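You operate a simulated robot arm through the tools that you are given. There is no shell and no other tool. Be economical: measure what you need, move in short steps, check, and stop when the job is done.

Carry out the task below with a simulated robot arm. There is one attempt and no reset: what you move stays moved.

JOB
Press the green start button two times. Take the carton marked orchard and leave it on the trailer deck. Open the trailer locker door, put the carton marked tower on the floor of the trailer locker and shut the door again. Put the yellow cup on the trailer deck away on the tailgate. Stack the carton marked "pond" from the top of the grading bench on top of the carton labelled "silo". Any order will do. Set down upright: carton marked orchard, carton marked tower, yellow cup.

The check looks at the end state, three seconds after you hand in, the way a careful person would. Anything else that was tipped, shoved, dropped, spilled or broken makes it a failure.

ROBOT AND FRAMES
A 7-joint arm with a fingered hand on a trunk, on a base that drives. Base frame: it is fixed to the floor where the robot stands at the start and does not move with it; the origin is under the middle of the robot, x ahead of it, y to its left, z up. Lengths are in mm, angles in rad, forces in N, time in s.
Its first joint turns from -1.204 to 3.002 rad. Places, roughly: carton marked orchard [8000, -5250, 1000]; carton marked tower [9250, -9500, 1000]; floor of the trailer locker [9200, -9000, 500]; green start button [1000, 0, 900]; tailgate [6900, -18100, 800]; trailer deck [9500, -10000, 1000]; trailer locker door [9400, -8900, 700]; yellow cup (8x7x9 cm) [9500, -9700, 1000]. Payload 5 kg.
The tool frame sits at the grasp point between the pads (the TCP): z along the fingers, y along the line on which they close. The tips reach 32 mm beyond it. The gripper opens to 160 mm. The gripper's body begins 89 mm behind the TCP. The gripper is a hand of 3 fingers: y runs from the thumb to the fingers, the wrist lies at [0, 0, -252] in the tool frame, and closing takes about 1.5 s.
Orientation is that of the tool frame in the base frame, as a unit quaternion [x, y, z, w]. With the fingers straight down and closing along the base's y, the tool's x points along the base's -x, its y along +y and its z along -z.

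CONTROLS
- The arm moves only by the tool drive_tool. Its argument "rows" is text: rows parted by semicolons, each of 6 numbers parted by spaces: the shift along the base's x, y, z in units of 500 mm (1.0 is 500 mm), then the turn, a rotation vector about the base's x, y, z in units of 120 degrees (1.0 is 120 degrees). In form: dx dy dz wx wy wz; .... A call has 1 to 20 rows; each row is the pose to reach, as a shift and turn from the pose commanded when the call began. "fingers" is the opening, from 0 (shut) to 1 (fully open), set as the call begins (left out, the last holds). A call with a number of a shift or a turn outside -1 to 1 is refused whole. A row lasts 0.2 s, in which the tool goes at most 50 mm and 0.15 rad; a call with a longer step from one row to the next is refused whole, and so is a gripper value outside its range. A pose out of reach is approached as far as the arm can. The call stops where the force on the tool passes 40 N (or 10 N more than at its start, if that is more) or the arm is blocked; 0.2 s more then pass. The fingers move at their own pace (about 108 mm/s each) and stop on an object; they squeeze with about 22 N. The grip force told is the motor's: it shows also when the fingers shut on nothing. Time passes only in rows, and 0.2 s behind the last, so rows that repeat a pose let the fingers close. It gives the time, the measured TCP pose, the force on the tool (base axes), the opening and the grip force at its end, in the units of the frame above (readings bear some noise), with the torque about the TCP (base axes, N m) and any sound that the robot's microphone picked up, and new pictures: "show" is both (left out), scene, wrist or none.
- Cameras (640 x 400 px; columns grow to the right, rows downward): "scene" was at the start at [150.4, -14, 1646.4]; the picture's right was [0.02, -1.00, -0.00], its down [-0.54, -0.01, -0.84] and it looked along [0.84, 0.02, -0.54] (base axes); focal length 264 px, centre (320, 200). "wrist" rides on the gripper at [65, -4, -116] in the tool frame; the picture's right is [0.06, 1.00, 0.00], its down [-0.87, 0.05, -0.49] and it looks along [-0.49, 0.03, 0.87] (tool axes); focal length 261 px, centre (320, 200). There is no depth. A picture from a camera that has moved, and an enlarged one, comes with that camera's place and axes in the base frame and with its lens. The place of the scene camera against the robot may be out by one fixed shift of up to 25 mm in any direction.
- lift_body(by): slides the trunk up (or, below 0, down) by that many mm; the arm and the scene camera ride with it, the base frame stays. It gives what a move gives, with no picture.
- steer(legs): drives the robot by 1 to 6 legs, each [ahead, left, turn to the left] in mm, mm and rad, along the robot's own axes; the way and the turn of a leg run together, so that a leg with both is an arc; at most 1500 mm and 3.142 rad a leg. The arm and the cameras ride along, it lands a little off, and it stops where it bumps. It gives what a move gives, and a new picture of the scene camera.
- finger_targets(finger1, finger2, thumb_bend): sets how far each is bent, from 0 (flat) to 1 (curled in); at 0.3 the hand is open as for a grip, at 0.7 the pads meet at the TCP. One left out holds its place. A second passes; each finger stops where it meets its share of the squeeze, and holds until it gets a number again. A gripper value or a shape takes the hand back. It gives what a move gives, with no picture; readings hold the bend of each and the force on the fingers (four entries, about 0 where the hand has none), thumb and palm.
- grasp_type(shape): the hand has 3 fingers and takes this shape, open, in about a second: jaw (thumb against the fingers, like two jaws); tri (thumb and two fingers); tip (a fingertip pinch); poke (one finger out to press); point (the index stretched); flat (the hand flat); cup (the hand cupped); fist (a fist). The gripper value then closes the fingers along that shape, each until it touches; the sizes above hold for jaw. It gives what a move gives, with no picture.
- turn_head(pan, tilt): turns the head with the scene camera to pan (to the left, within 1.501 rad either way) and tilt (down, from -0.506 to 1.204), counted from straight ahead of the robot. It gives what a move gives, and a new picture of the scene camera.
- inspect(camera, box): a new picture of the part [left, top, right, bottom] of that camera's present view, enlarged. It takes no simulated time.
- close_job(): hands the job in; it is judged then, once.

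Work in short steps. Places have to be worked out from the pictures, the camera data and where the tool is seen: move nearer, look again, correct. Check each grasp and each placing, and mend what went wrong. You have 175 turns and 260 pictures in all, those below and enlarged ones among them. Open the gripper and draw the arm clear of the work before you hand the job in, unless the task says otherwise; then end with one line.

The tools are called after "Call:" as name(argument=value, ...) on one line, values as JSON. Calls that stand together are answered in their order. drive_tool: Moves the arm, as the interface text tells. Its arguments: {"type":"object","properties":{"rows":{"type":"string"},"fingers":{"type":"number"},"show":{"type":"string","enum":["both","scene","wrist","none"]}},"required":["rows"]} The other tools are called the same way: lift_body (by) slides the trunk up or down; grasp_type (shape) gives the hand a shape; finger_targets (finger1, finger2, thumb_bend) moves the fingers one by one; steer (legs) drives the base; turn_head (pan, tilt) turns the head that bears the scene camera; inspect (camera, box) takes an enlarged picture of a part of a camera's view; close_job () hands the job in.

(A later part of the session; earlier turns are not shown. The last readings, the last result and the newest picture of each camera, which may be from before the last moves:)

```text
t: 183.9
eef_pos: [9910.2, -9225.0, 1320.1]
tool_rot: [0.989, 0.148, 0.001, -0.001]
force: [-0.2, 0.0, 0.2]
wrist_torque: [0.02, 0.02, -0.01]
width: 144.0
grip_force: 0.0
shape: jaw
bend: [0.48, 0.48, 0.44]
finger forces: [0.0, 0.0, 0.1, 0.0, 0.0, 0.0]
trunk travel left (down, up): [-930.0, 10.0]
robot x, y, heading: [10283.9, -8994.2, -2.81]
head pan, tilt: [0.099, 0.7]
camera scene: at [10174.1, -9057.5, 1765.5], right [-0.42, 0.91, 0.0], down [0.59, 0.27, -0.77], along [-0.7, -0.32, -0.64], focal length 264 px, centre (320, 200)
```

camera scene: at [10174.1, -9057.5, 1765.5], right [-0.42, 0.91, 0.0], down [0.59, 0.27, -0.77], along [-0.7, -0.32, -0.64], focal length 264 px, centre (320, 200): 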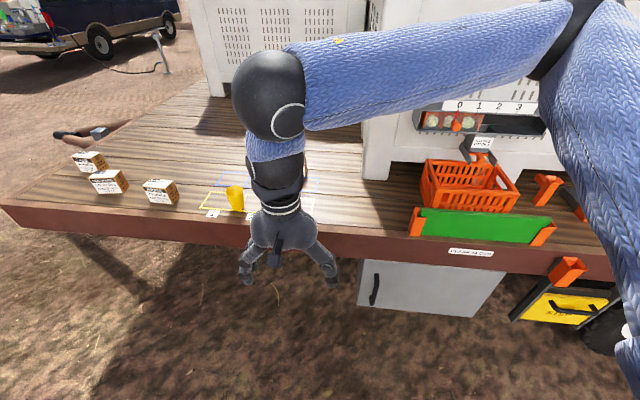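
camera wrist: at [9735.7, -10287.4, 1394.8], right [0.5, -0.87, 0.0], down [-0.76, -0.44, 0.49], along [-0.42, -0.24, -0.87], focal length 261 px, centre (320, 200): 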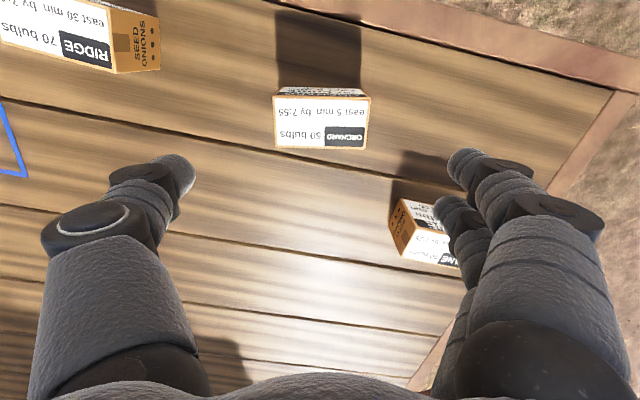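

The handle is in view, centred around z ≈ 660 near (9483,-9105). I'll lower the trunk 450 mm, then tilt the hand forward toward the door, about 200 mm short of it.

Call:
lift_body(by=-450)

Call:
drive_tool(rows="-0.043 0.03 -0.034 -0.018 0.055 0;-0.086 0.06 -0.068 -0.036 0.11 0;-0.128 0.09 -0.1 -0.055 0.166 0;-0.17 0.118 -0.136 -0.073 0.222 0;-0.214 0.148 -0.17 -0.091 0.277 0;-0.257 0.178 -0.2 -0.109 0.332 0;-0.3 0.207 -0.238 -0.127 0.388 0;-0.342 0.237 -0.272 -0.146 0.443 0;-0.385 0.266 -0.3 -0.164 0.499 0;-0.428 0.296 -0.34 -0.182 0.554 0;-0.428 0.296 -0.34 -0.182 0.554 0", fingers=0.6, show="both")

```text
refused: -450 is not a number from -400 to 400
```

```text
t: 186.3
eef_pos: [9677.5, -9141.4, 1269.0]
tool_rot: [0.841, 0.162, -0.512, 0.06]
force: [-3.1, 0.5, 3.3]
wrist_torque: [0.04, -0.46, 0.13]
width: 96.4
grip_force: 0.0
shape: jaw
bend: [0.71, 0.71, 0.7]
finger forces: [0.1, 0.0, 0.1, 0.1, 0.0, 0.0]
out of reach, approached as far as the arm can: row 4, 5, 6, 7, 8, 9, 10, 11
trunk travel left (down, up): [-930.0, 10.0]
robot x, y, heading: [10290.0, -8991.3, -2.815]
head pan, tilt: [0.099, 0.7]
camera scene: at [10177.1, -9060.7, 1766.1], right [-0.42, 0.91, 0.0], down [0.58, 0.27, -0.77], along [-0.7, -0.32, -0.64], focal length 264 px, centre (320, 200)
camera wrist: at [9801.3, -9091.7, 1263.3], right [0.36, -0.92, -0.12], down [0.07, -0.1, 0.99], along [-0.93, -0.37, 0.02], focal length 261 px, centre (320, 200)
```

scene: 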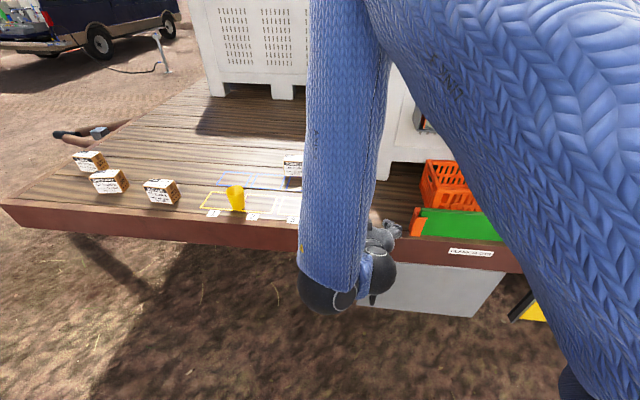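
wrist: 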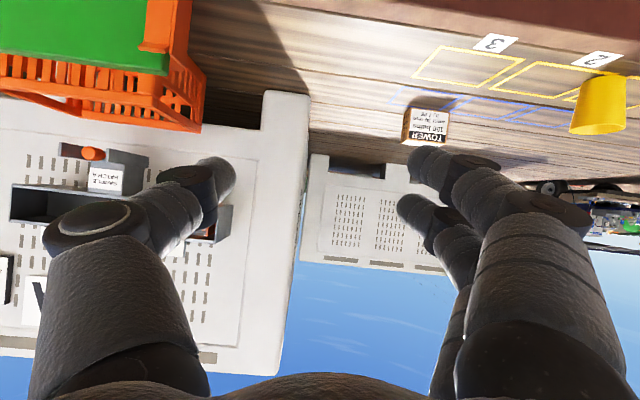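

The lift was refused (400 mm limit), so the arm only tilted at height; nothing was touched. I'll now lower the trunk 400 mm, with the hand about 180 mm outside the deck edge.

Call:
lift_body(by=-400)

Call:
drive_tool(rows="0 0 0 0 0 0", show="both")

```text
t: 190.2
eef_pos: [9673.6, -9144.0, 875.9]
tool_rot: [0.838, 0.159, -0.517, 0.067]
force: [-0.3, -0.4, -0.2]
wrist_torque: [0.0, 0.02, -0.02]
width: 96.1
grip_force: 0.1
shape: jaw
bend: [0.71, 0.71, 0.7]
finger forces: [0.0, 0.1, 0.0, 0.1, 0.1, 0.0]
trunk travel left (down, up): [-530.0, 410.0]
robot x, y, heading: [10285.6, -8994.6, -2.807]
head pan, tilt: [0.099, 0.7]
```

```text
t: 190.6
eef_pos: [9671.9, -9144.3, 877.1]
tool_rot: [0.839, 0.159, -0.517, 0.067]
force: [0.3, -0.5, -0.4]
wrist_torque: [-0.03, -0.01, -0.05]
width: 96.2
grip_force: 0.0
shape: jaw
bend: [0.71, 0.71, 0.7]
finger forces: [0.0, 0.1, 0.0, 0.0, 0.1, 0.1]
trunk travel left (down, up): [-530.0, 410.0]
robot x, y, heading: [10290.3, -8990.6, -2.807]
head pan, tilt: [0.099, 0.7]
camera scene: at [10174.5, -9057.8, 1365.5], right [-0.42, 0.91, 0.0], down [0.59, 0.27, -0.76], along [-0.69, -0.32, -0.64], focal length 264 px, centre (320, 200)
camera wrist: at [9797.2, -9093.9, 869.5], right [0.36, -0.93, -0.11], down [0.07, -0.09, 0.99], along [-0.93, -0.37, 0.04], focal length 261 px, centre (320, 200)
```

scene: 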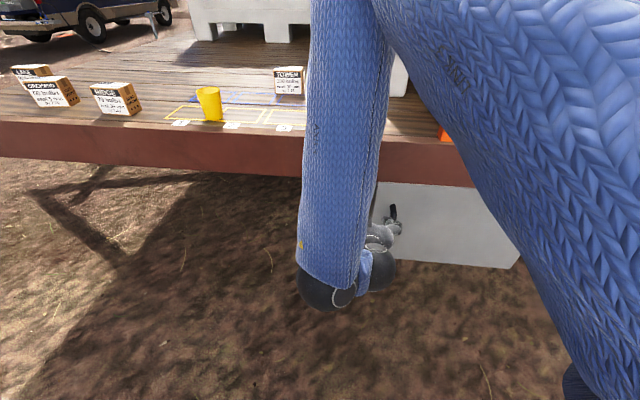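
wrist: 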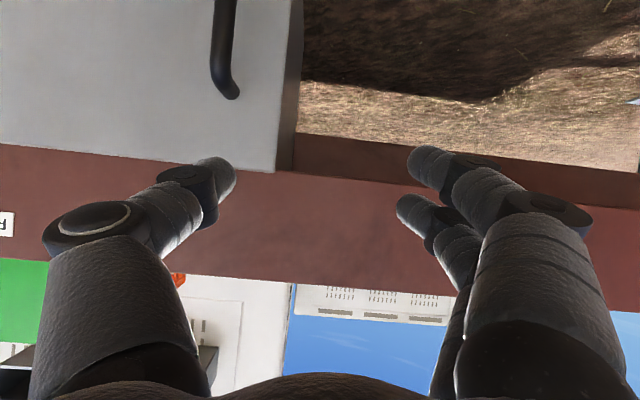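

The handle's upper end is at about (9482,-9096,777) and the door top at z ≈ 851. I'll lower the trunk 190 mm more so the hand is level with the handle's middle, then line up sideways.

Call:
lift_body(by=-190)

Call:
drive_tool(rows="-0.016 0.05 0 0 0 0;-0.033 0.1 0 0 0 0;-0.05 0.15 0 0 0 0;-0.066 0.2 0 0 0 0;-0.066 0.2 0 0 0 0", fingers=0.6, show="both")

```text
t: 192.6
eef_pos: [9673.2, -9144.5, 686.5]
tool_rot: [0.838, 0.159, -0.518, 0.067]
force: [-0.2, -0.8, -0.4]
wrist_torque: [0.0, -0.04, -0.03]
width: 96.3
grip_force: 0.1
shape: jaw
bend: [0.71, 0.71, 0.7]
finger forces: [0.0, 0.0, 0.1, 0.1, 0.0, 0.0]
trunk travel left (down, up): [-340.0, 600.0]
robot x, y, heading: [10288.2, -8990.3, -2.81]
head pan, tilt: [0.099, 0.7]
```

```text
t: 193.8
eef_pos: [9630.9, -9109.3, 701.4]
tool_rot: [0.837, 0.171, -0.516, 0.065]
force: [0.4, -1.0, 0.7]
wrist_torque: [0.01, -0.03, -0.09]
width: 96.4
grip_force: 0.0
shape: jaw
bend: [0.71, 0.71, 0.7]
finger forces: [0.0, 0.0, 0.1, 0.1, 0.0, 0.0]
out of reach, approached as far as the arm can: row 1, 2, 3, 4, 5
trunk travel left (down, up): [-340.0, 600.0]
robot x, y, heading: [10288.9, -8991.8, -2.814]
head pan, tilt: [0.099, 0.7]
camera scene: at [10175.6, -9059.7, 1175.4], right [-0.42, 0.91, 0.0], down [0.58, 0.27, -0.76], along [-0.7, -0.32, -0.64], focal length 264 px, centre (320, 200)
camera wrist: at [9754.5, -9056.8, 695.1], right [0.38, -0.92, -0.12], down [0.08, -0.1, 0.99], along [-0.92, -0.39, 0.03], focal length 261 px, centre (320, 200)
```

scene: 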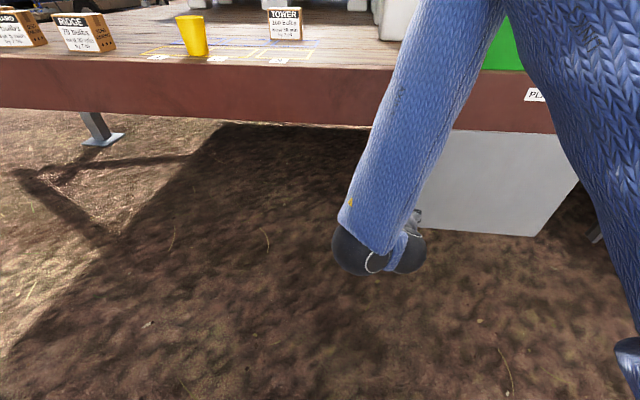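
wrist: 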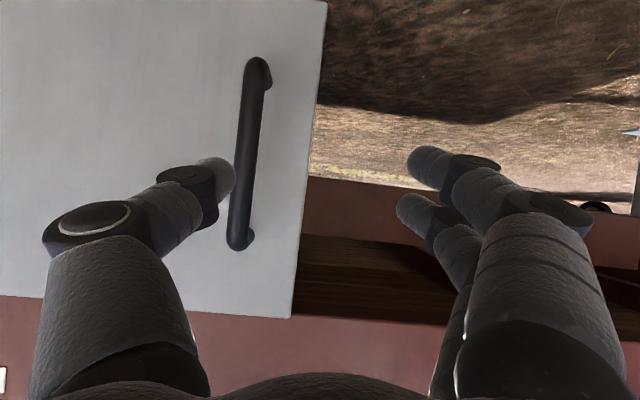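

The handle is at (9479,-9088), z 575–752; the hand is 68 mm too far left, near the arm's limit. I'll shift the base right 68 mm and lower the trunk 30 mm.

Call:
steer(legs=[[0, -68, 0]])

Call:
lift_body(by=-30)

Call:
drive_tool(rows="-0.04 -0.013 0 0 0 0;-0.08 -0.026 0 0 0 0;-0.12 -0.04 0 0 0 0;-0.12 -0.04 0 0 0 0", fingers=0.6, show="wrist")

```text
t: 194.8
eef_pos: [9608.7, -9042.2, 701.7]
tool_rot: [0.837, 0.17, -0.516, 0.067]
force: [0.6, 0.2, 0.3]
wrist_torque: [-0.01, 0.0, 0.03]
width: 96.3
grip_force: 0.1
shape: jaw
bend: [0.71, 0.71, 0.7]
finger forces: [0.0, 0.0, 0.1, 0.0, 0.0, 0.0]
trunk travel left (down, up): [-340.0, 600.0]
robot x, y, heading: [10266.0, -8929.2, -2.808]
head pan, tilt: [0.099, 0.7]
camera scene: at [10152.0, -8992.8, 1175.4], right [-0.42, 0.91, 0.0], down [0.59, 0.27, -0.76], along [-0.69, -0.32, -0.64], focal length 264 px, centre (320, 200)
```

scene: 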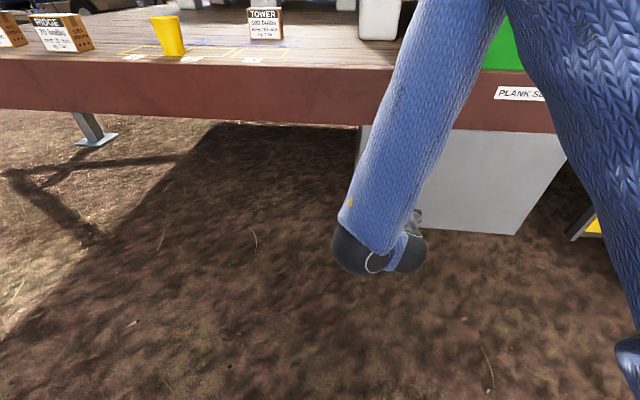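

```text
t: 195.6
eef_pos: [9607.9, -9042.9, 671.1]
tool_rot: [0.837, 0.169, -0.516, 0.066]
force: [-0.2, 0.5, 0.2]
wrist_torque: [-0.01, 0.0, 0.0]
width: 96.2
grip_force: 0.2
shape: jaw
bend: [0.71, 0.71, 0.7]
finger forces: [0.0, 0.0, 0.0, 0.0, 0.0, 0.1]
trunk travel left (down, up): [-310.0, 630.0]
robot x, y, heading: [10262.9, -8924.0, -2.809]
head pan, tilt: [0.099, 0.7]
```

```text
t: 196.6
eef_pos: [9549.3, -9061.8, 671.8]
tool_rot: [0.837, 0.17, -0.516, 0.067]
force: [0.4, 0.8, -0.1]
wrist_torque: [-0.04, 0.03, 0.01]
width: 96.1
grip_force: 0.0
shape: jaw
bend: [0.71, 0.71, 0.7]
finger forces: [0.0, 0.0, 0.0, 0.0, 0.0, 0.1]
trunk travel left (down, up): [-310.0, 630.0]
robot x, y, heading: [10266.2, -8928.6, -2.81]
head pan, tilt: [0.099, 0.7]
camera wrist: at [9672.2, -9010.4, 665.1], right [0.38, -0.92, -0.12], down [0.08, -0.1, 0.99], along [-0.92, -0.38, 0.03], focal length 261 px, centre (320, 200)
```

wrist: 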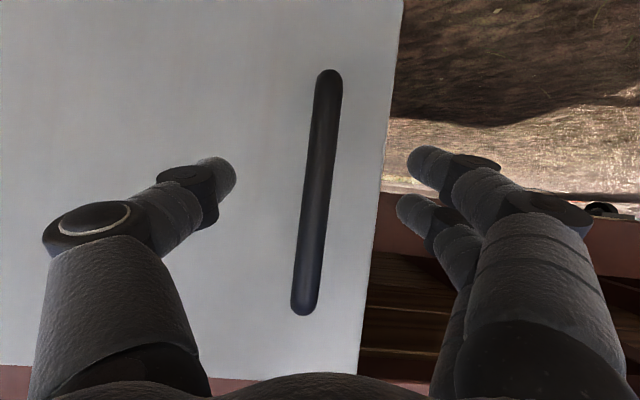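

The handle is centred between the fingers. I'll move in 65 mm more and close on it.

Call:
drive_tool(rows="-0.05 -0.02 0 0 0 0;-0.1 -0.04 0 0 0 0;-0.136 -0.056 0 0 0 0;-0.136 -0.056 0 0 0 0", fingers=0.6, show="none")

Call:
drive_tool(rows="0 0 0 0 0 0;0 0 0 0 0 0;0 0 0 0 0 0;0 0 0 0 0 0;0 0 0 0 0 0;0 0 0 0 0 0", fingers=0, show="wrist")

```text
t: 197.6
eef_pos: [9481.0, -9091.0, 670.8]
tool_rot: [0.837, 0.169, -0.516, 0.066]
force: [0.1, 0.2, -0.5]
wrist_torque: [0.01, -0.01, 0.02]
width: 96.2
grip_force: 0.0
shape: jaw
bend: [0.71, 0.71, 0.7]
finger forces: [0.0, 0.0, 0.0, 0.1, 0.0, 0.0]
trunk travel left (down, up): [-310.0, 630.0]
robot x, y, heading: [10263.8, -8925.4, -2.811]
head pan, tilt: [0.099, 0.7]
```

```text
t: 199.0
eef_pos: [9481.4, -9089.4, 670.2]
tool_rot: [0.837, 0.17, -0.516, 0.067]
force: [-3.2, 6.1, -1.6]
wrist_torque: [-0.19, 0.01, 0.03]
width: 0.2
grip_force: 22.2
shape: jaw
bend: [0.69, 0.66, 0.72]
finger forces: [7.2, 0.1, 0.0, 0.0, 19.4, 0.1]
trunk travel left (down, up): [-310.0, 630.0]
robot x, y, heading: [10265.8, -8928.3, -2.813]
head pan, tilt: [0.099, 0.7]
camera wrist: at [9603.8, -9038.2, 664.6], right [0.38, -0.92, -0.12], down [0.08, -0.1, 0.99], along [-0.92, -0.38, 0.03], focal length 261 px, centre (320, 200)
```

wrist: 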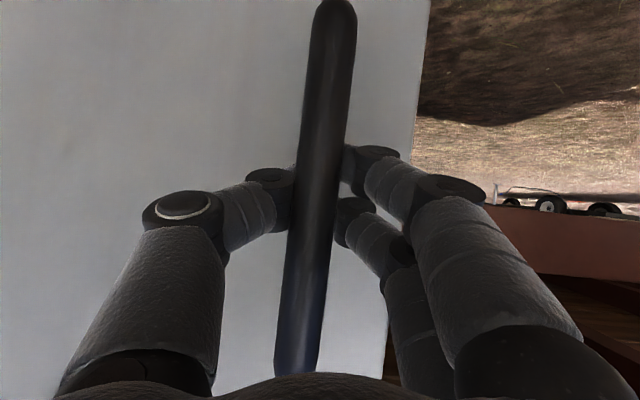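

The fingers have closed around behind the bar. I'll pull it along the hinge arc in small steps.

Call:
drive_tool(rows="0.036 0.016 0 0 0 0;0.071 0.033 0 0 0 0;0.105 0.052 0 0 0 0;0.139 0.071 0 0 0 0;0.172 0.093 0 0 0 0;0.204 0.115 0 0 0 0;0.234 0.14 0 0 0 0;0.264 0.165 0 0 0 0", show="both")

```text
t: 200.8
eef_pos: [9594.3, -9021.8, 670.7]
tool_rot: [0.838, 0.169, -0.515, 0.065]
force: [-5.4, 7.6, 6.4]
wrist_torque: [-0.07, -0.01, 0.1]
width: 0.3
grip_force: 22.0
shape: jaw
bend: [0.7, 0.67, 0.72]
finger forces: [5.8, 0.0, 0.0, 0.1, 13.9, 0.0]
out of reach, approached as far as the arm can: row 7, 8
trunk travel left (down, up): [-310.0, 630.0]
robot x, y, heading: [10262.8, -8927.8, -2.812]
head pan, tilt: [0.099, 0.7]
camera scene: at [10152.4, -8993.0, 1145.5], right [-0.42, 0.91, 0.0], down [0.59, 0.27, -0.76], along [-0.69, -0.32, -0.64], focal length 264 px, centre (320, 200)
camera wrist: at [9717.4, -8970.7, 664.3], right [0.38, -0.92, -0.12], down [0.07, -0.1, 0.99], along [-0.92, -0.38, 0.03], focal length 261 px, centre (320, 200)
```

scene: 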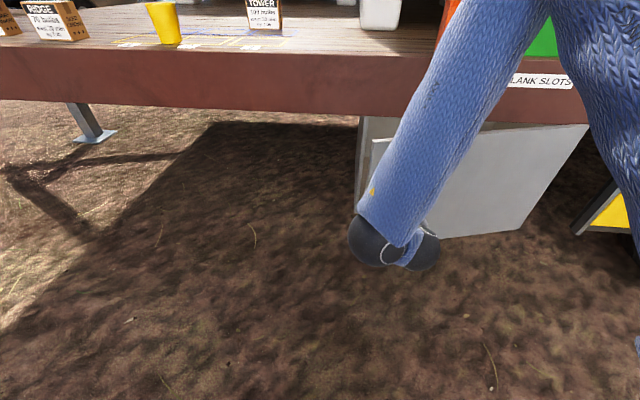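
wrist: 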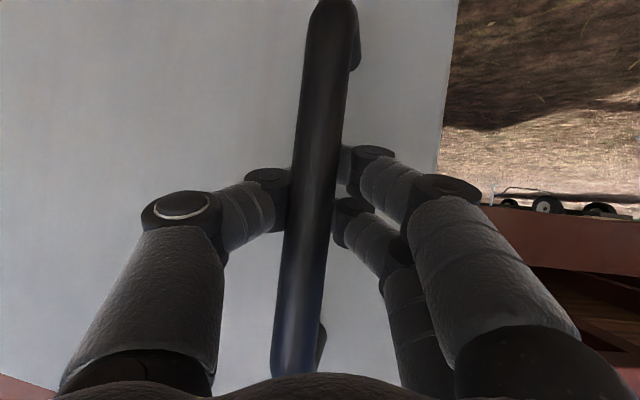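

Door opens along the expected arc (radius 490), but the arm's right limit is near. I'll continue the arc with the base, the hand still hooked.

Call:
steer(legs=[[-50, -22, 0], [-56, -34, 0], [-46, -37, 0], [-45, -44, 0]])

Call:
drive_tool(rows="0 0 0 0 0 0", show="wrist")

```text
t: 203.5
eef_pos: [9735.7, -8829.1, 669.5]
tool_rot: [0.837, 0.169, -0.516, 0.067]
force: [-0.5, -0.1, 0.8]
wrist_torque: [-0.06, 0.0, 0.01]
width: 0.2
grip_force: 21.9
shape: jaw
bend: [0.7, 0.67, 0.72]
finger forces: [0.0, 0.4, 0.1, 0.0, 0.9, 0.0]
trunk travel left (down, up): [-310.0, 630.0]
robot x, y, heading: [10408.7, -8729.5, -2.808]
head pan, tilt: [0.099, 0.7]
camera scene: at [10294.1, -8799.1, 1145.4], right [-0.42, 0.91, 0.0], down [0.59, 0.27, -0.76], along [-0.7, -0.32, -0.64], focal length 264 px, centre (320, 200)
```

scene: 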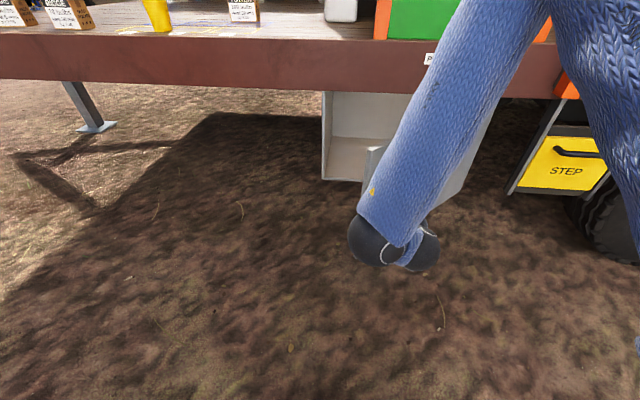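

```text
t: 203.9
eef_pos: [9736.9, -8830.2, 669.9]
tool_rot: [0.838, 0.169, -0.515, 0.066]
force: [-0.6, 1.0, 0.3]
wrist_torque: [-0.03, 0.0, 0.02]
width: 0.3
grip_force: 21.7
shape: jaw
bend: [0.7, 0.67, 0.72]
finger forces: [0.1, 0.4, 0.0, 0.1, 0.9, 0.0]
trunk travel left (down, up): [-310.0, 630.0]
robot x, y, heading: [10411.3, -8733.1, -2.813]
head pan, tilt: [0.099, 0.7]
camera wrist: at [9859.2, -8776.9, 664.0], right [0.38, -0.92, -0.12], down [0.07, -0.1, 0.99], along [-0.92, -0.38, 0.03], focal length 261 px, centre (320, 200)
```

wrist: 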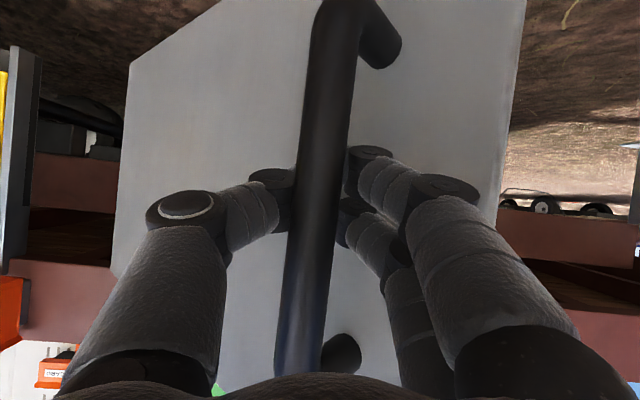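

Opening well (about 45°). Continue the arc by base to about 68°.

Call:
steer(legs=[[-38, -48, 0], [-33, -52, 0], [-22, -54, 0]])

Call:
drive_tool(rows="0 0 0 0 0 0", show="wrist")

```text
t: 206.0
eef_pos: [9774.5, -8653.0, 670.5]
tool_rot: [0.838, 0.169, -0.515, 0.066]
force: [0.1, 1.1, 1.6]
wrist_torque: [-0.15, -0.04, 0.09]
width: 0.0
grip_force: 21.5
shape: jaw
bend: [0.7, 0.66, 0.72]
finger forces: [0.1, 2.0, 0.0, 0.0, 0.0, 0.0]
trunk travel left (down, up): [-310.0, 630.0]
robot x, y, heading: [10446.2, -8555.5, -2.816]
head pan, tilt: [0.099, 0.7]
camera scene: at [10332.2, -8622.9, 1145.5], right [-0.42, 0.91, 0.0], down [0.59, 0.27, -0.76], along [-0.7, -0.32, -0.64], focal length 264 px, centre (320, 200)
```

scene: 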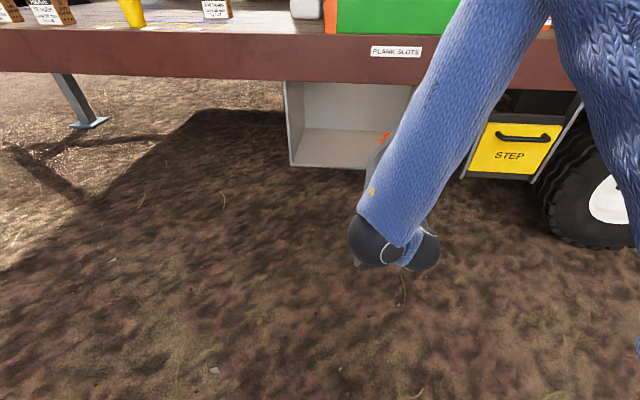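

```text
t: 206.4
eef_pos: [9773.8, -8652.9, 670.6]
tool_rot: [0.838, 0.17, -0.515, 0.067]
force: [1.0, 0.0, 0.8]
wrist_torque: [-0.09, 0.02, 0.09]
width: 0.0
grip_force: 21.6
shape: jaw
bend: [0.7, 0.66, 0.72]
finger forces: [0.0, 1.9, 0.0, 0.1, 0.1, 0.0]
trunk travel left (down, up): [-310.0, 630.0]
robot x, y, heading: [10446.8, -8554.5, -2.814]
head pan, tilt: [0.099, 0.7]
camera wrist: at [9897.4, -8600.7, 664.1], right [0.38, -0.92, -0.12], down [0.07, -0.1, 0.99], along [-0.92, -0.38, 0.03], focal length 261 px, centre (320, 200)
```

wrist: 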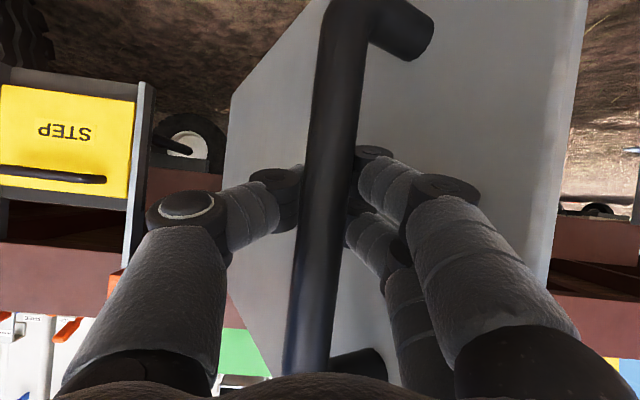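

At about 65°. I'll pull two more small arc legs.

Call:
steer(legs=[[-20, -57, 0], [-10, -58, 0]])

Call:
drive_tool(rows="0 0 0 0 0 0", show="wrist")

```text
t: 207.9
eef_pos: [9765.2, -8531.6, 670.5]
tool_rot: [0.838, 0.169, -0.515, 0.066]
force: [3.6, 0.8, 1.6]
wrist_torque: [-0.4, 0.02, 0.31]
width: 0.2
grip_force: 22.0
shape: jaw
bend: [0.7, 0.66, 0.72]
finger forces: [9.6, 8.2, 0.0, 0.1, 0.0, 0.1]
trunk travel left (down, up): [-310.0, 630.0]
robot x, y, heading: [10436.7, -8436.3, -2.808]
head pan, tilt: [0.099, 0.7]
camera scene: at [10323.1, -8502.9, 1145.5], right [-0.42, 0.91, 0.0], down [0.59, 0.27, -0.76], along [-0.7, -0.32, -0.64], focal length 264 px, centre (320, 200)
```

scene: 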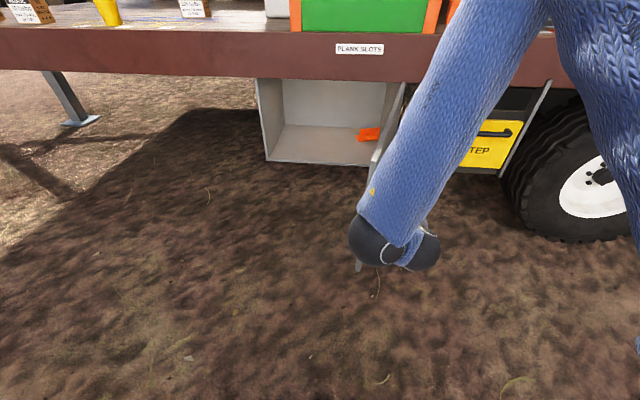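

```text
t: 208.3
eef_pos: [9764.4, -8531.9, 669.7]
tool_rot: [0.838, 0.169, -0.515, 0.066]
force: [1.6, -0.1, 0.8]
wrist_torque: [-0.34, -0.03, 0.29]
width: 0.0
grip_force: 21.9
shape: jaw
bend: [0.7, 0.66, 0.72]
finger forces: [9.5, 8.0, 0.1, 0.0, 0.1, 0.0]
trunk travel left (down, up): [-310.0, 630.0]
robot x, y, heading: [10439.4, -8438.6, -2.808]
head pan, tilt: [0.099, 0.7]
camera wrist: at [9888.3, -8480.1, 664.1], right [0.38, -0.92, -0.12], down [0.07, -0.1, 0.99], along [-0.92, -0.38, 0.03], focal length 261 px, centre (320, 200)
```

wrist: 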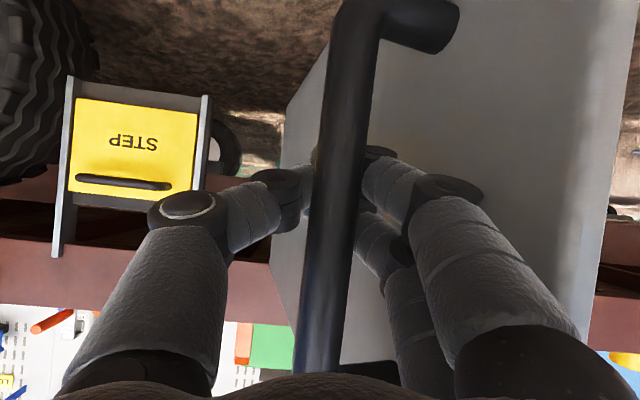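

The door is about 80° open. I'll open the fingers slightly and draw straight out from the bar.

Call:
drive_tool(rows="0 0 0 0 0 0;0 0 0 0 0 0;0.005 0.002 0 0 0 0;0.03 0.01 0 0 0 0;0.08 0.026 0 0 0 0;0.13 0.042 0 0 0 0;0.2 0.065 0 0 0 0;0.2 0.065 0 0 0 0", fingers=0.33, show="both")

```text
t: 210.1
eef_pos: [9805.7, -8573.4, 659.1]
tool_rot: [0.84, 0.167, -0.513, 0.064]
force: [-0.1, 0.2, 0.3]
wrist_torque: [-0.02, 0.0, -0.01]
width: 53.6
grip_force: 0.0
shape: jaw
bend: [0.73, 0.73, 0.7]
finger forces: [0.1, 0.0, 0.0, 0.1, 0.0, 0.1]
out of reach, approached as far as the arm can: row 4, 5, 6, 7, 8
trunk travel left (down, up): [-310.0, 630.0]
robot x, y, heading: [10438.2, -8435.4, -2.813]
head pan, tilt: [0.099, 0.7]
camera scene: at [10322.7, -8503.0, 1145.5], right [-0.41, 0.91, 0.0], down [0.59, 0.27, -0.76], along [-0.7, -0.32, -0.64], focal length 264 px, centre (320, 200)
camera wrist: at [9928.0, -8521.5, 653.4], right [0.37, -0.92, -0.12], down [0.07, -0.1, 0.99], along [-0.93, -0.38, 0.02], focal length 261 px, centre (320, 200)
```

scene: 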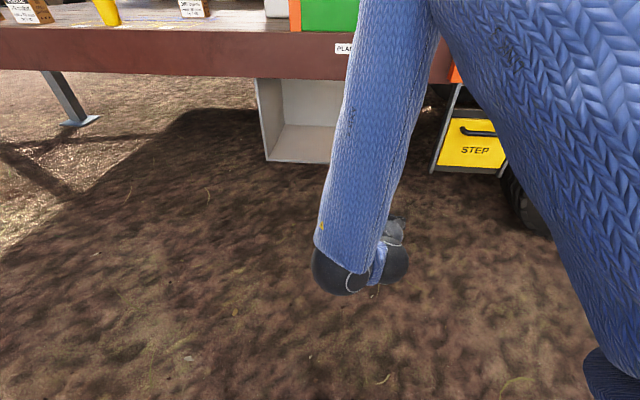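
wrist: 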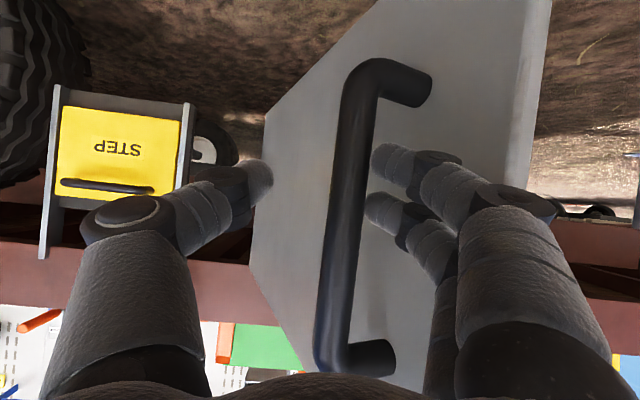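

The arm's limit nudged it left, closing the door slightly, but the hand is loose around the bar. I'll back the base straight out.

Call:
steer(legs=[[-220, 0, 0]])

Call:
drive_tool(rows="0 0 0 0 0 0", show="wrist")

```text
t: 211.8
eef_pos: [10015.3, -8501.8, 658.8]
tool_rot: [0.84, 0.168, -0.512, 0.064]
force: [0.1, -0.2, 0.7]
wrist_torque: [-0.01, -0.02, 0.04]
width: 52.9
grip_force: 0.1
shape: jaw
bend: [0.73, 0.73, 0.7]
finger forces: [0.0, 0.0, 0.0, 0.1, 0.0, 0.0]
trunk travel left (down, up): [-310.0, 630.0]
robot x, y, heading: [10649.7, -8361.1, -2.813]
head pan, tilt: [0.099, 0.7]
camera scene: at [10533.2, -8431.5, 1145.5], right [-0.41, 0.91, 0.0], down [0.59, 0.27, -0.76], along [-0.7, -0.32, -0.64], focal length 264 px, centre (320, 200)
```

scene: 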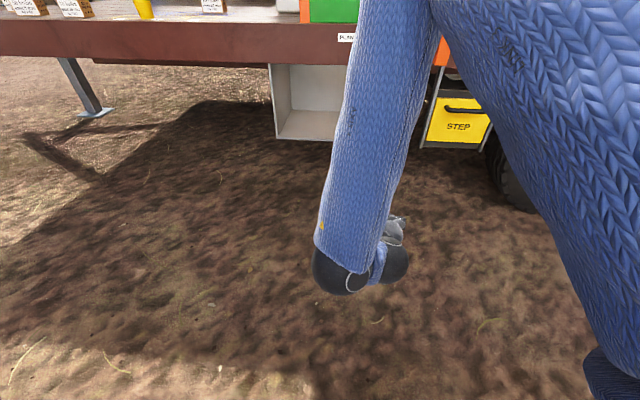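

```text
t: 212.2
eef_pos: [10014.7, -8501.3, 657.8]
tool_rot: [0.84, 0.168, -0.512, 0.065]
force: [0.5, 0.3, 0.1]
wrist_torque: [-0.02, -0.01, -0.01]
width: 52.6
grip_force: 0.1
shape: jaw
bend: [0.73, 0.73, 0.7]
finger forces: [0.0, 0.1, 0.0, 0.0, 0.0, 0.0]
trunk travel left (down, up): [-310.0, 630.0]
robot x, y, heading: [10648.0, -8363.4, -2.817]
head pan, tilt: [0.099, 0.7]
camera wrist: at [10138.0, -8449.8, 653.4], right [0.37, -0.92, -0.12], down [0.07, -0.1, 0.99], along [-0.93, -0.38, 0.02], focal length 261 px, centre (320, 200)
```

wrist: 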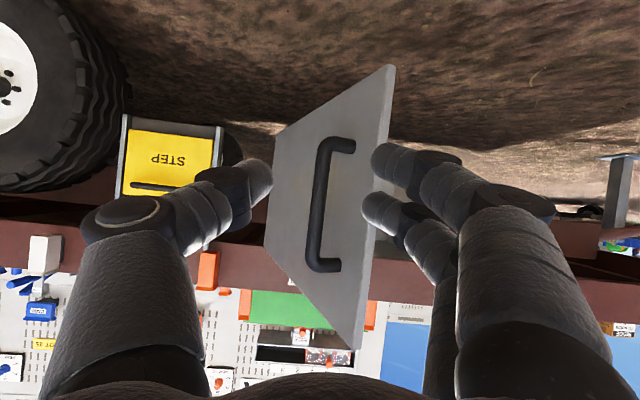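

The door rests near 65–70°. I'll push it wider from the inside: fingers shut, base left 330, forward 300, then right 320.

Call:
drive_tool(rows="0 0 0 0 0 0;0 0 0 0 0 0;0 0 0 0 0 0", fingers=0, show="none")

Call:
steer(legs=[[0, 340, 0], [290, 0, 0]])

Call:
drive_tool(rows="0 0 0 0 0 0", show="wrist")

```text
t: 213.0
eef_pos: [10014.2, -8502.3, 657.2]
tool_rot: [0.84, 0.169, -0.512, 0.065]
force: [0.5, 0.4, -0.6]
wrist_torque: [0.0, -0.01, -0.02]
width: 0.1
grip_force: 21.5
shape: jaw
bend: [0.66, 0.65, 0.67]
finger forces: [0.1, 0.0, 0.1, 0.0, 0.1, 0.1]
trunk travel left (down, up): [-310.0, 630.0]
robot x, y, heading: [10646.7, -8366.2, -2.812]
head pan, tilt: [0.099, 0.7]
```

```text
t: 216.8
eef_pos: [9846.2, -8919.6, 657.5]
tool_rot: [0.84, 0.169, -0.511, 0.065]
force: [0.8, 0.8, 0.1]
wrist_torque: [0.0, 0.04, -0.02]
width: 0.0
grip_force: 22.1
shape: jaw
bend: [0.66, 0.65, 0.67]
finger forces: [0.0, 0.0, 0.0, 0.0, 0.1, 0.1]
trunk travel left (down, up): [-310.0, 630.0]
robot x, y, heading: [10477.7, -8781.8, -2.809]
head pan, tilt: [0.099, 0.7]
camera scene: at [10364.5, -8848.8, 1145.4], right [-0.42, 0.91, 0.0], down [0.59, 0.27, -0.76], along [-0.7, -0.32, -0.64], focal length 264 px, centre (320, 200)
```

scene: 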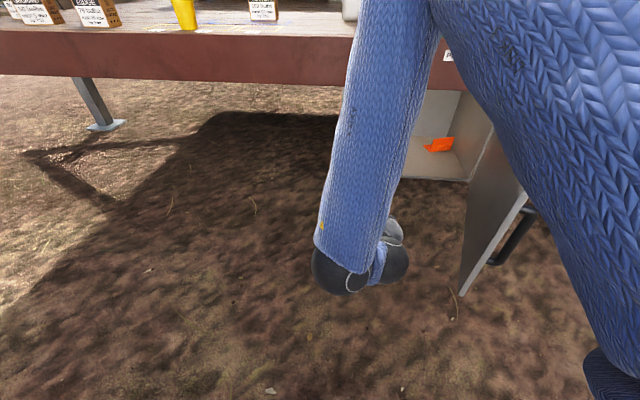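

```text
t: 217.2
eef_pos: [9847.5, -8918.1, 658.5]
tool_rot: [0.84, 0.169, -0.512, 0.065]
force: [0.3, 0.1, 0.2]
wrist_torque: [0.0, 0.02, 0.0]
width: 0.0
grip_force: 22.3
shape: jaw
bend: [0.66, 0.65, 0.67]
finger forces: [0.0, 0.1, 0.0, 0.1, 0.1, 0.0]
trunk travel left (down, up): [-310.0, 630.0]
robot x, y, heading: [10479.2, -8781.9, -2.814]
head pan, tilt: [0.099, 0.7]
camera wrist: at [9969.8, -8867.8, 653.4], right [0.38, -0.92, -0.12], down [0.07, -0.1, 0.99], along [-0.92, -0.38, 0.02], focal length 261 px, centre (320, 200)
```

wrist: 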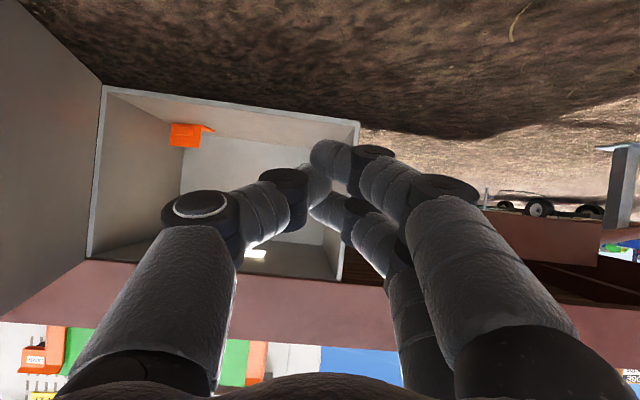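

The locker's interior is visible, with an orange item at its hinge-side back. Now push the door wider by moving right.

Call:
steer(legs=[[0, -300, 0]])

Call:
steer(legs=[[0, 300, 0]])

Call:
drive_tool(rows="0 0 0 0 0 0", show="wrist")

```text
t: 219.3
eef_pos: [9750.4, -8636.2, 658.5]
tool_rot: [0.84, 0.169, -0.512, 0.065]
force: [-0.7, 0.4, -0.7]
wrist_torque: [-0.02, -0.01, -0.01]
width: 0.3
grip_force: 22.1
shape: jaw
bend: [0.66, 0.65, 0.67]
finger forces: [0.0, 0.1, 0.1, 0.1, 0.0, 0.0]
trunk travel left (down, up): [-310.0, 630.0]
robot x, y, heading: [10381.0, -8494.1, -2.814]
head pan, tilt: [0.099, 0.7]
camera scene: at [10267.6, -8565.2, 1145.4], right [-0.42, 0.91, 0.0], down [0.59, 0.27, -0.76], along [-0.7, -0.32, -0.64], focal length 264 px, centre (320, 200)
```

scene: 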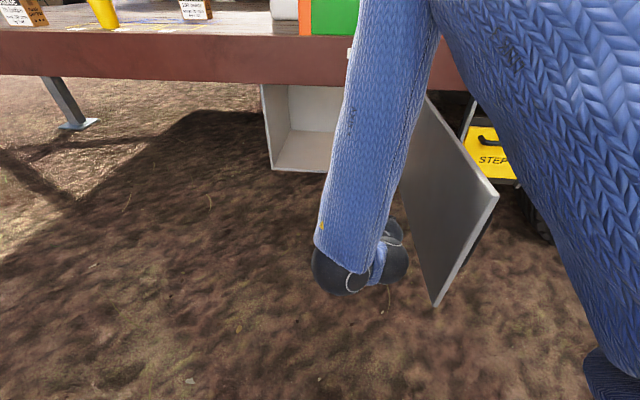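

```text
t: 221.3
eef_pos: [9848.0, -8920.3, 659.7]
tool_rot: [0.839, 0.169, -0.512, 0.066]
force: [0.6, 0.5, 0.1]
wrist_torque: [-0.04, 0.02, -0.02]
width: 0.0
grip_force: 21.5
shape: jaw
bend: [0.66, 0.65, 0.67]
finger forces: [0.1, 0.0, 0.0, 0.0, 0.0, 0.1]
trunk travel left (down, up): [-310.0, 630.0]
robot x, y, heading: [10480.4, -8779.4, -2.809]
head pan, tilt: [0.099, 0.7]
camera scene: at [10364.8, -8849.0, 1145.5], right [-0.42, 0.91, 0.0], down [0.59, 0.27, -0.76], along [-0.7, -0.32, -0.64], focal length 264 px, centre (320, 200)
```

scene: 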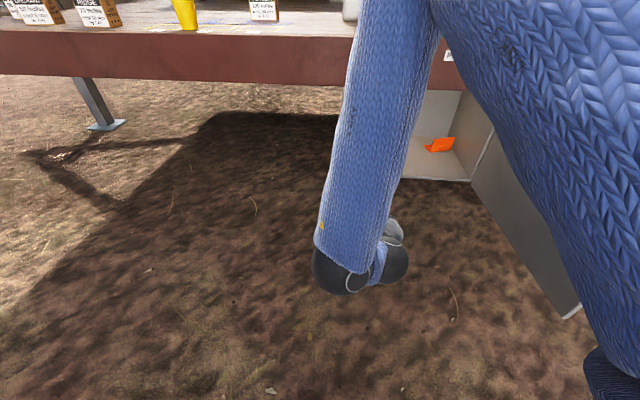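

```text
t: 221.7
eef_pos: [9847.2, -8920.7, 658.4]
tool_rot: [0.84, 0.169, -0.512, 0.065]
force: [-0.2, 0.3, -0.3]
wrist_torque: [0.04, -0.02, 0.01]
width: 0.0
grip_force: 21.6
shape: jaw
bend: [0.66, 0.65, 0.67]
finger forces: [0.1, 0.0, 0.0, 0.0, 0.1, 0.0]
trunk travel left (down, up): [-310.0, 630.0]
robot x, y, heading: [10476.7, -8780.0, -2.814]
head pan, tilt: [0.099, 0.7]
camera wrist: at [9969.9, -8868.4, 653.4], right [0.38, -0.92, -0.12], down [0.07, -0.1, 0.99], along [-0.92, -0.38, 0.02], focal length 261 px, centre (320, 200)
```

wrist: 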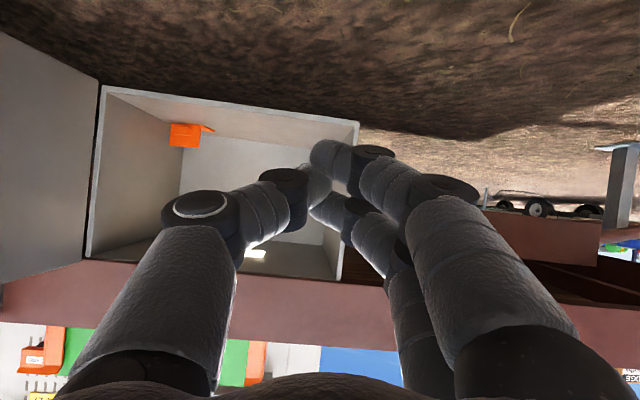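

The door stands nearly square now. Next the tower carton at about (9217,-9617), 375 mm inside the deck edge. I'll raise the trunk, keeping this forward-tilted hand, and shift left in front of it.

Call:
lift_body(by=400)

Call:
lift_body(by=190)

Call:
steer(legs=[[0, 330, 0]])

Call:
drive_tool(rows="0 0 0 0 0 0;0 0 0 0 0 0;0 0 0 0 0 0;0 0 0 0 0 0", fingers=0.95, show="wrist")

```text
t: 225.5
eef_pos: [9845.0, -8920.7, 1058.1]
tool_rot: [0.839, 0.169, -0.513, 0.065]
force: [-0.7, -0.8, 0.2]
wrist_torque: [0.0, 0.02, 0.01]
width: 0.0
grip_force: 21.8
shape: jaw
bend: [0.66, 0.65, 0.67]
finger forces: [0.0, 0.1, 0.0, 0.0, 0.1, 0.0]
trunk travel left (down, up): [-710.0, 230.0]
robot x, y, heading: [10478.9, -8781.8, -2.811]
head pan, tilt: [0.099, 0.7]
```

```text
t: 227.6
eef_pos: [9846.9, -8918.6, 1247.7]
tool_rot: [0.84, 0.17, -0.511, 0.066]
force: [-0.6, 0.2, -0.3]
wrist_torque: [0.0, 0.03, 0.03]
width: 0.4
grip_force: 22.3
shape: jaw
bend: [0.66, 0.65, 0.67]
finger forces: [0.0, 0.0, 0.1, 0.0, 0.0, 0.0]
trunk travel left (down, up): [-900.0, 40.0]
robot x, y, heading: [10476.4, -8778.9, -2.812]
head pan, tilt: [0.099, 0.7]
```

```text
t: 229.8
eef_pos: [9953.7, -9230.5, 1248.7]
tool_rot: [0.84, 0.168, -0.512, 0.064]
force: [-1.2, 0.1, -0.7]
wrist_torque: [0.0, -0.01, 0.02]
width: 0.0
grip_force: 21.9
shape: jaw
bend: [0.66, 0.65, 0.67]
finger forces: [0.0, 0.1, 0.0, 0.0, 0.1, 0.0]
trunk travel left (down, up): [-900.0, 40.0]
robot x, y, heading: [10584.8, -9090.7, -2.809]
head pan, tilt: [0.099, 0.7]
camera scene: at [10471.0, -9160.0, 1735.4], right [-0.42, 0.91, 0.0], down [0.59, 0.27, -0.76], along [-0.7, -0.32, -0.64], focal length 264 px, centre (320, 200)
```

scene: 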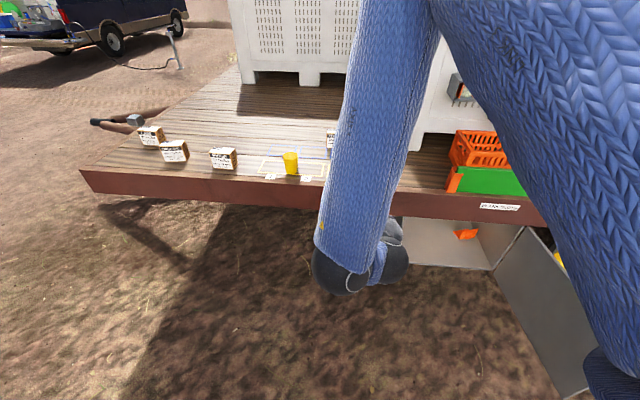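

```text
t: 230.8
eef_pos: [9952.4, -9231.3, 1247.7]
tool_rot: [0.84, 0.169, -0.512, 0.065]
force: [0.0, -0.2, -0.1]
wrist_torque: [-0.02, 0.0, -0.02]
width: 152.0
grip_force: 0.0
shape: jaw
bend: [0.4, 0.4, 0.37]
finger forces: [0.1, 0.0, 0.1, 0.0, 0.1, 0.1]
trunk travel left (down, up): [-900.0, 40.0]
robot x, y, heading: [10586.9, -9093.4, -2.809]
head pan, tilt: [0.099, 0.7]
camera wrist: at [10076.0, -9178.5, 1243.4], right [0.38, -0.92, -0.12], down [0.07, -0.1, 0.99], along [-0.92, -0.38, 0.02], focal length 261 px, centre (320, 200)
```

wrist: 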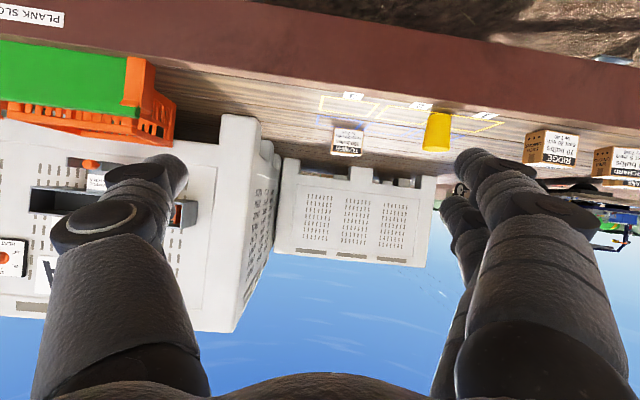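

Tower's front face is around (9266,-9587), the cup well to its left. I'll drive forward 570 mm, with the hand still 230 mm above the deck, then look.

Call:
steer(legs=[[570, 0, 0]])

Call:
drive_tool(rows="0.016 -0.05 0 0 0 0;0.03 -0.1 0 0 0 0;0.045 -0.15 0 0 0 0;0.06 -0.2 0 0 0 0;0.077 -0.24 0 0 0 0;0.077 -0.24 0 0 0 0", show="both")

```text
t: 234.1
eef_pos: [9410.6, -9419.4, 1249.0]
tool_rot: [0.84, 0.171, -0.511, 0.066]
force: [-0.5, -0.4, -0.3]
wrist_torque: [-0.02, 0.0, 0.02]
width: 152.0
grip_force: 0.0
shape: jaw
bend: [0.4, 0.4, 0.37]
finger forces: [0.0, 0.1, 0.0, 0.1, 0.0, 0.0]
trunk travel left (down, up): [-900.0, 40.0]
robot x, y, heading: [10040.8, -9279.1, -2.811]
head pan, tilt: [0.099, 0.7]
camera scene: at [9928.6, -9346.1, 1735.4], right [-0.42, 0.91, 0.0], down [0.59, 0.27, -0.76], along [-0.69, -0.32, -0.64], focal length 264 px, centre (320, 200)
```

scene: 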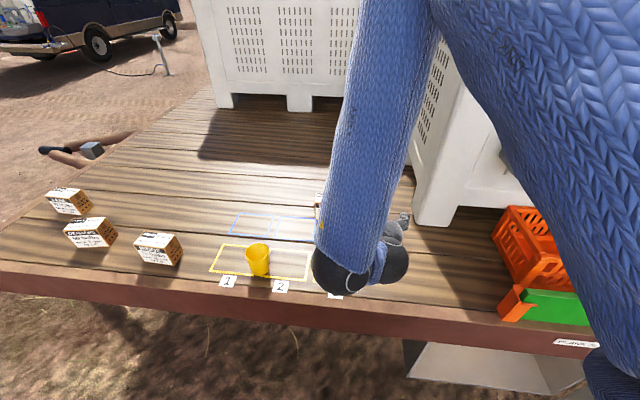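

```text
t: 235.5
eef_pos: [9449.0, -9537.2, 1248.9]
tool_rot: [0.839, 0.17, -0.512, 0.066]
force: [0.0, -1.0, -0.5]
wrist_torque: [0.0, -0.01, 0.02]
width: 151.9
grip_force: 0.1
shape: jaw
bend: [0.4, 0.4, 0.37]
finger forces: [0.0, 0.0, 0.0, 0.1, 0.0, 0.1]
trunk travel left (down, up): [-900.0, 40.0]
robot x, y, heading: [10041.5, -9278.1, -2.811]
head pan, tilt: [0.099, 0.7]
camera scene: at [9928.6, -9345.4, 1735.4], right [-0.42, 0.91, 0.0], down [0.59, 0.27, -0.76], along [-0.69, -0.32, -0.64], focal length 264 px, centre (320, 200)
camera wrist: at [9572.4, -9485.2, 1243.5], right [0.38, -0.92, -0.12], down [0.07, -0.1, 0.99], along [-0.92, -0.38, 0.02], focal length 261 px, centre (320, 200)
```

scene: 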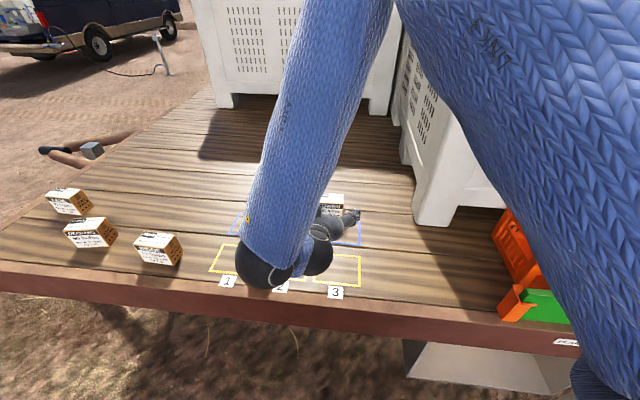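
wrist: 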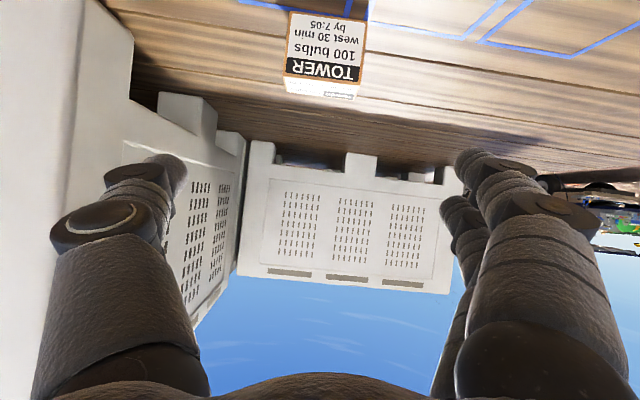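

Tower is resolved: centre about (9205,-9617), 109 mm wide, turned ~0.05 rad. I'll move to a pre-grasp 120 mm short along the tool axis, levelling the roll.

Call:
drive_tool(rows="-0.05 -0.015 -0.05 -0.005 -0.002 0.002;-0.1 -0.03 -0.1 -0.01 -0.003 0.004;-0.15 -0.045 -0.15 -0.015 -0.005 0.006;-0.2 -0.06 -0.2 -0.02 -0.007 0.008;-0.25 -0.075 -0.25 -0.025 -0.009 0.01;-0.284 -0.086 -0.286 -0.0256 -0.0087 0.0097;-0.284 -0.086 -0.286 -0.0256 -0.0087 0.0097", show="both")

```text
t: 237.1
eef_pos: [9307.7, -9582.2, 1105.9]
tool_rot: [0.84, 0.165, -0.508, 0.095]
force: [1.5, 0.2, -0.1]
wrist_torque: [0.0, 0.01, 0.02]
width: 152.1
grip_force: 0.0
shape: jaw
bend: [0.4, 0.4, 0.37]
finger forces: [0.0, 0.0, 0.1, 0.1, 0.0, 0.0]
trunk travel left (down, up): [-900.0, 40.0]
robot x, y, heading: [10043.9, -9277.1, -2.809]
head pan, tilt: [0.099, 0.7]
camera scene: at [9930.3, -9347.3, 1735.5], right [-0.42, 0.91, 0.0], down [0.58, 0.27, -0.77], along [-0.7, -0.32, -0.64], focal length 264 px, centre (320, 200)
camera wrist: at [9430.3, -9527.4, 1100.3], right [0.4, -0.91, -0.06], down [0.05, -0.05, 1.0], along [-0.92, -0.4, 0.03], focal length 261 px, centre (320, 200)
```

scene: 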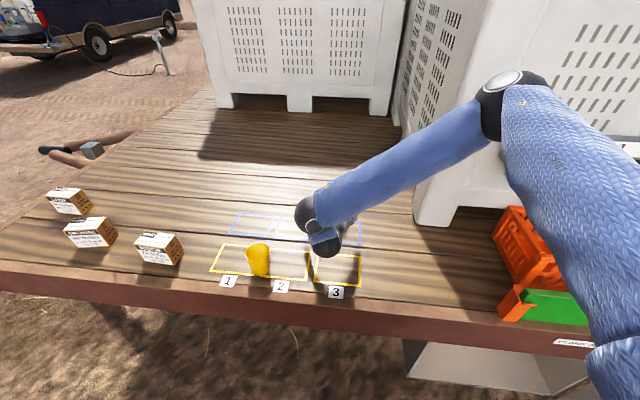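
wrist: 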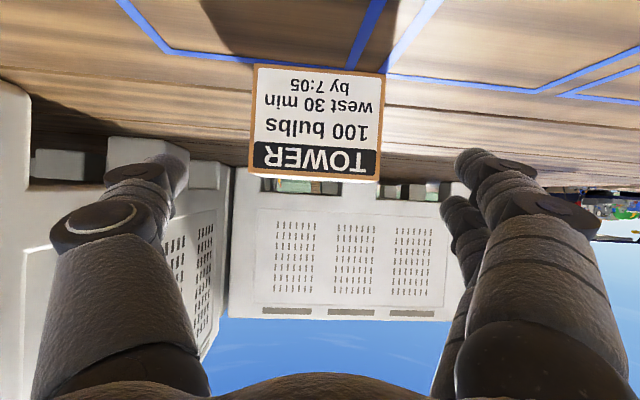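

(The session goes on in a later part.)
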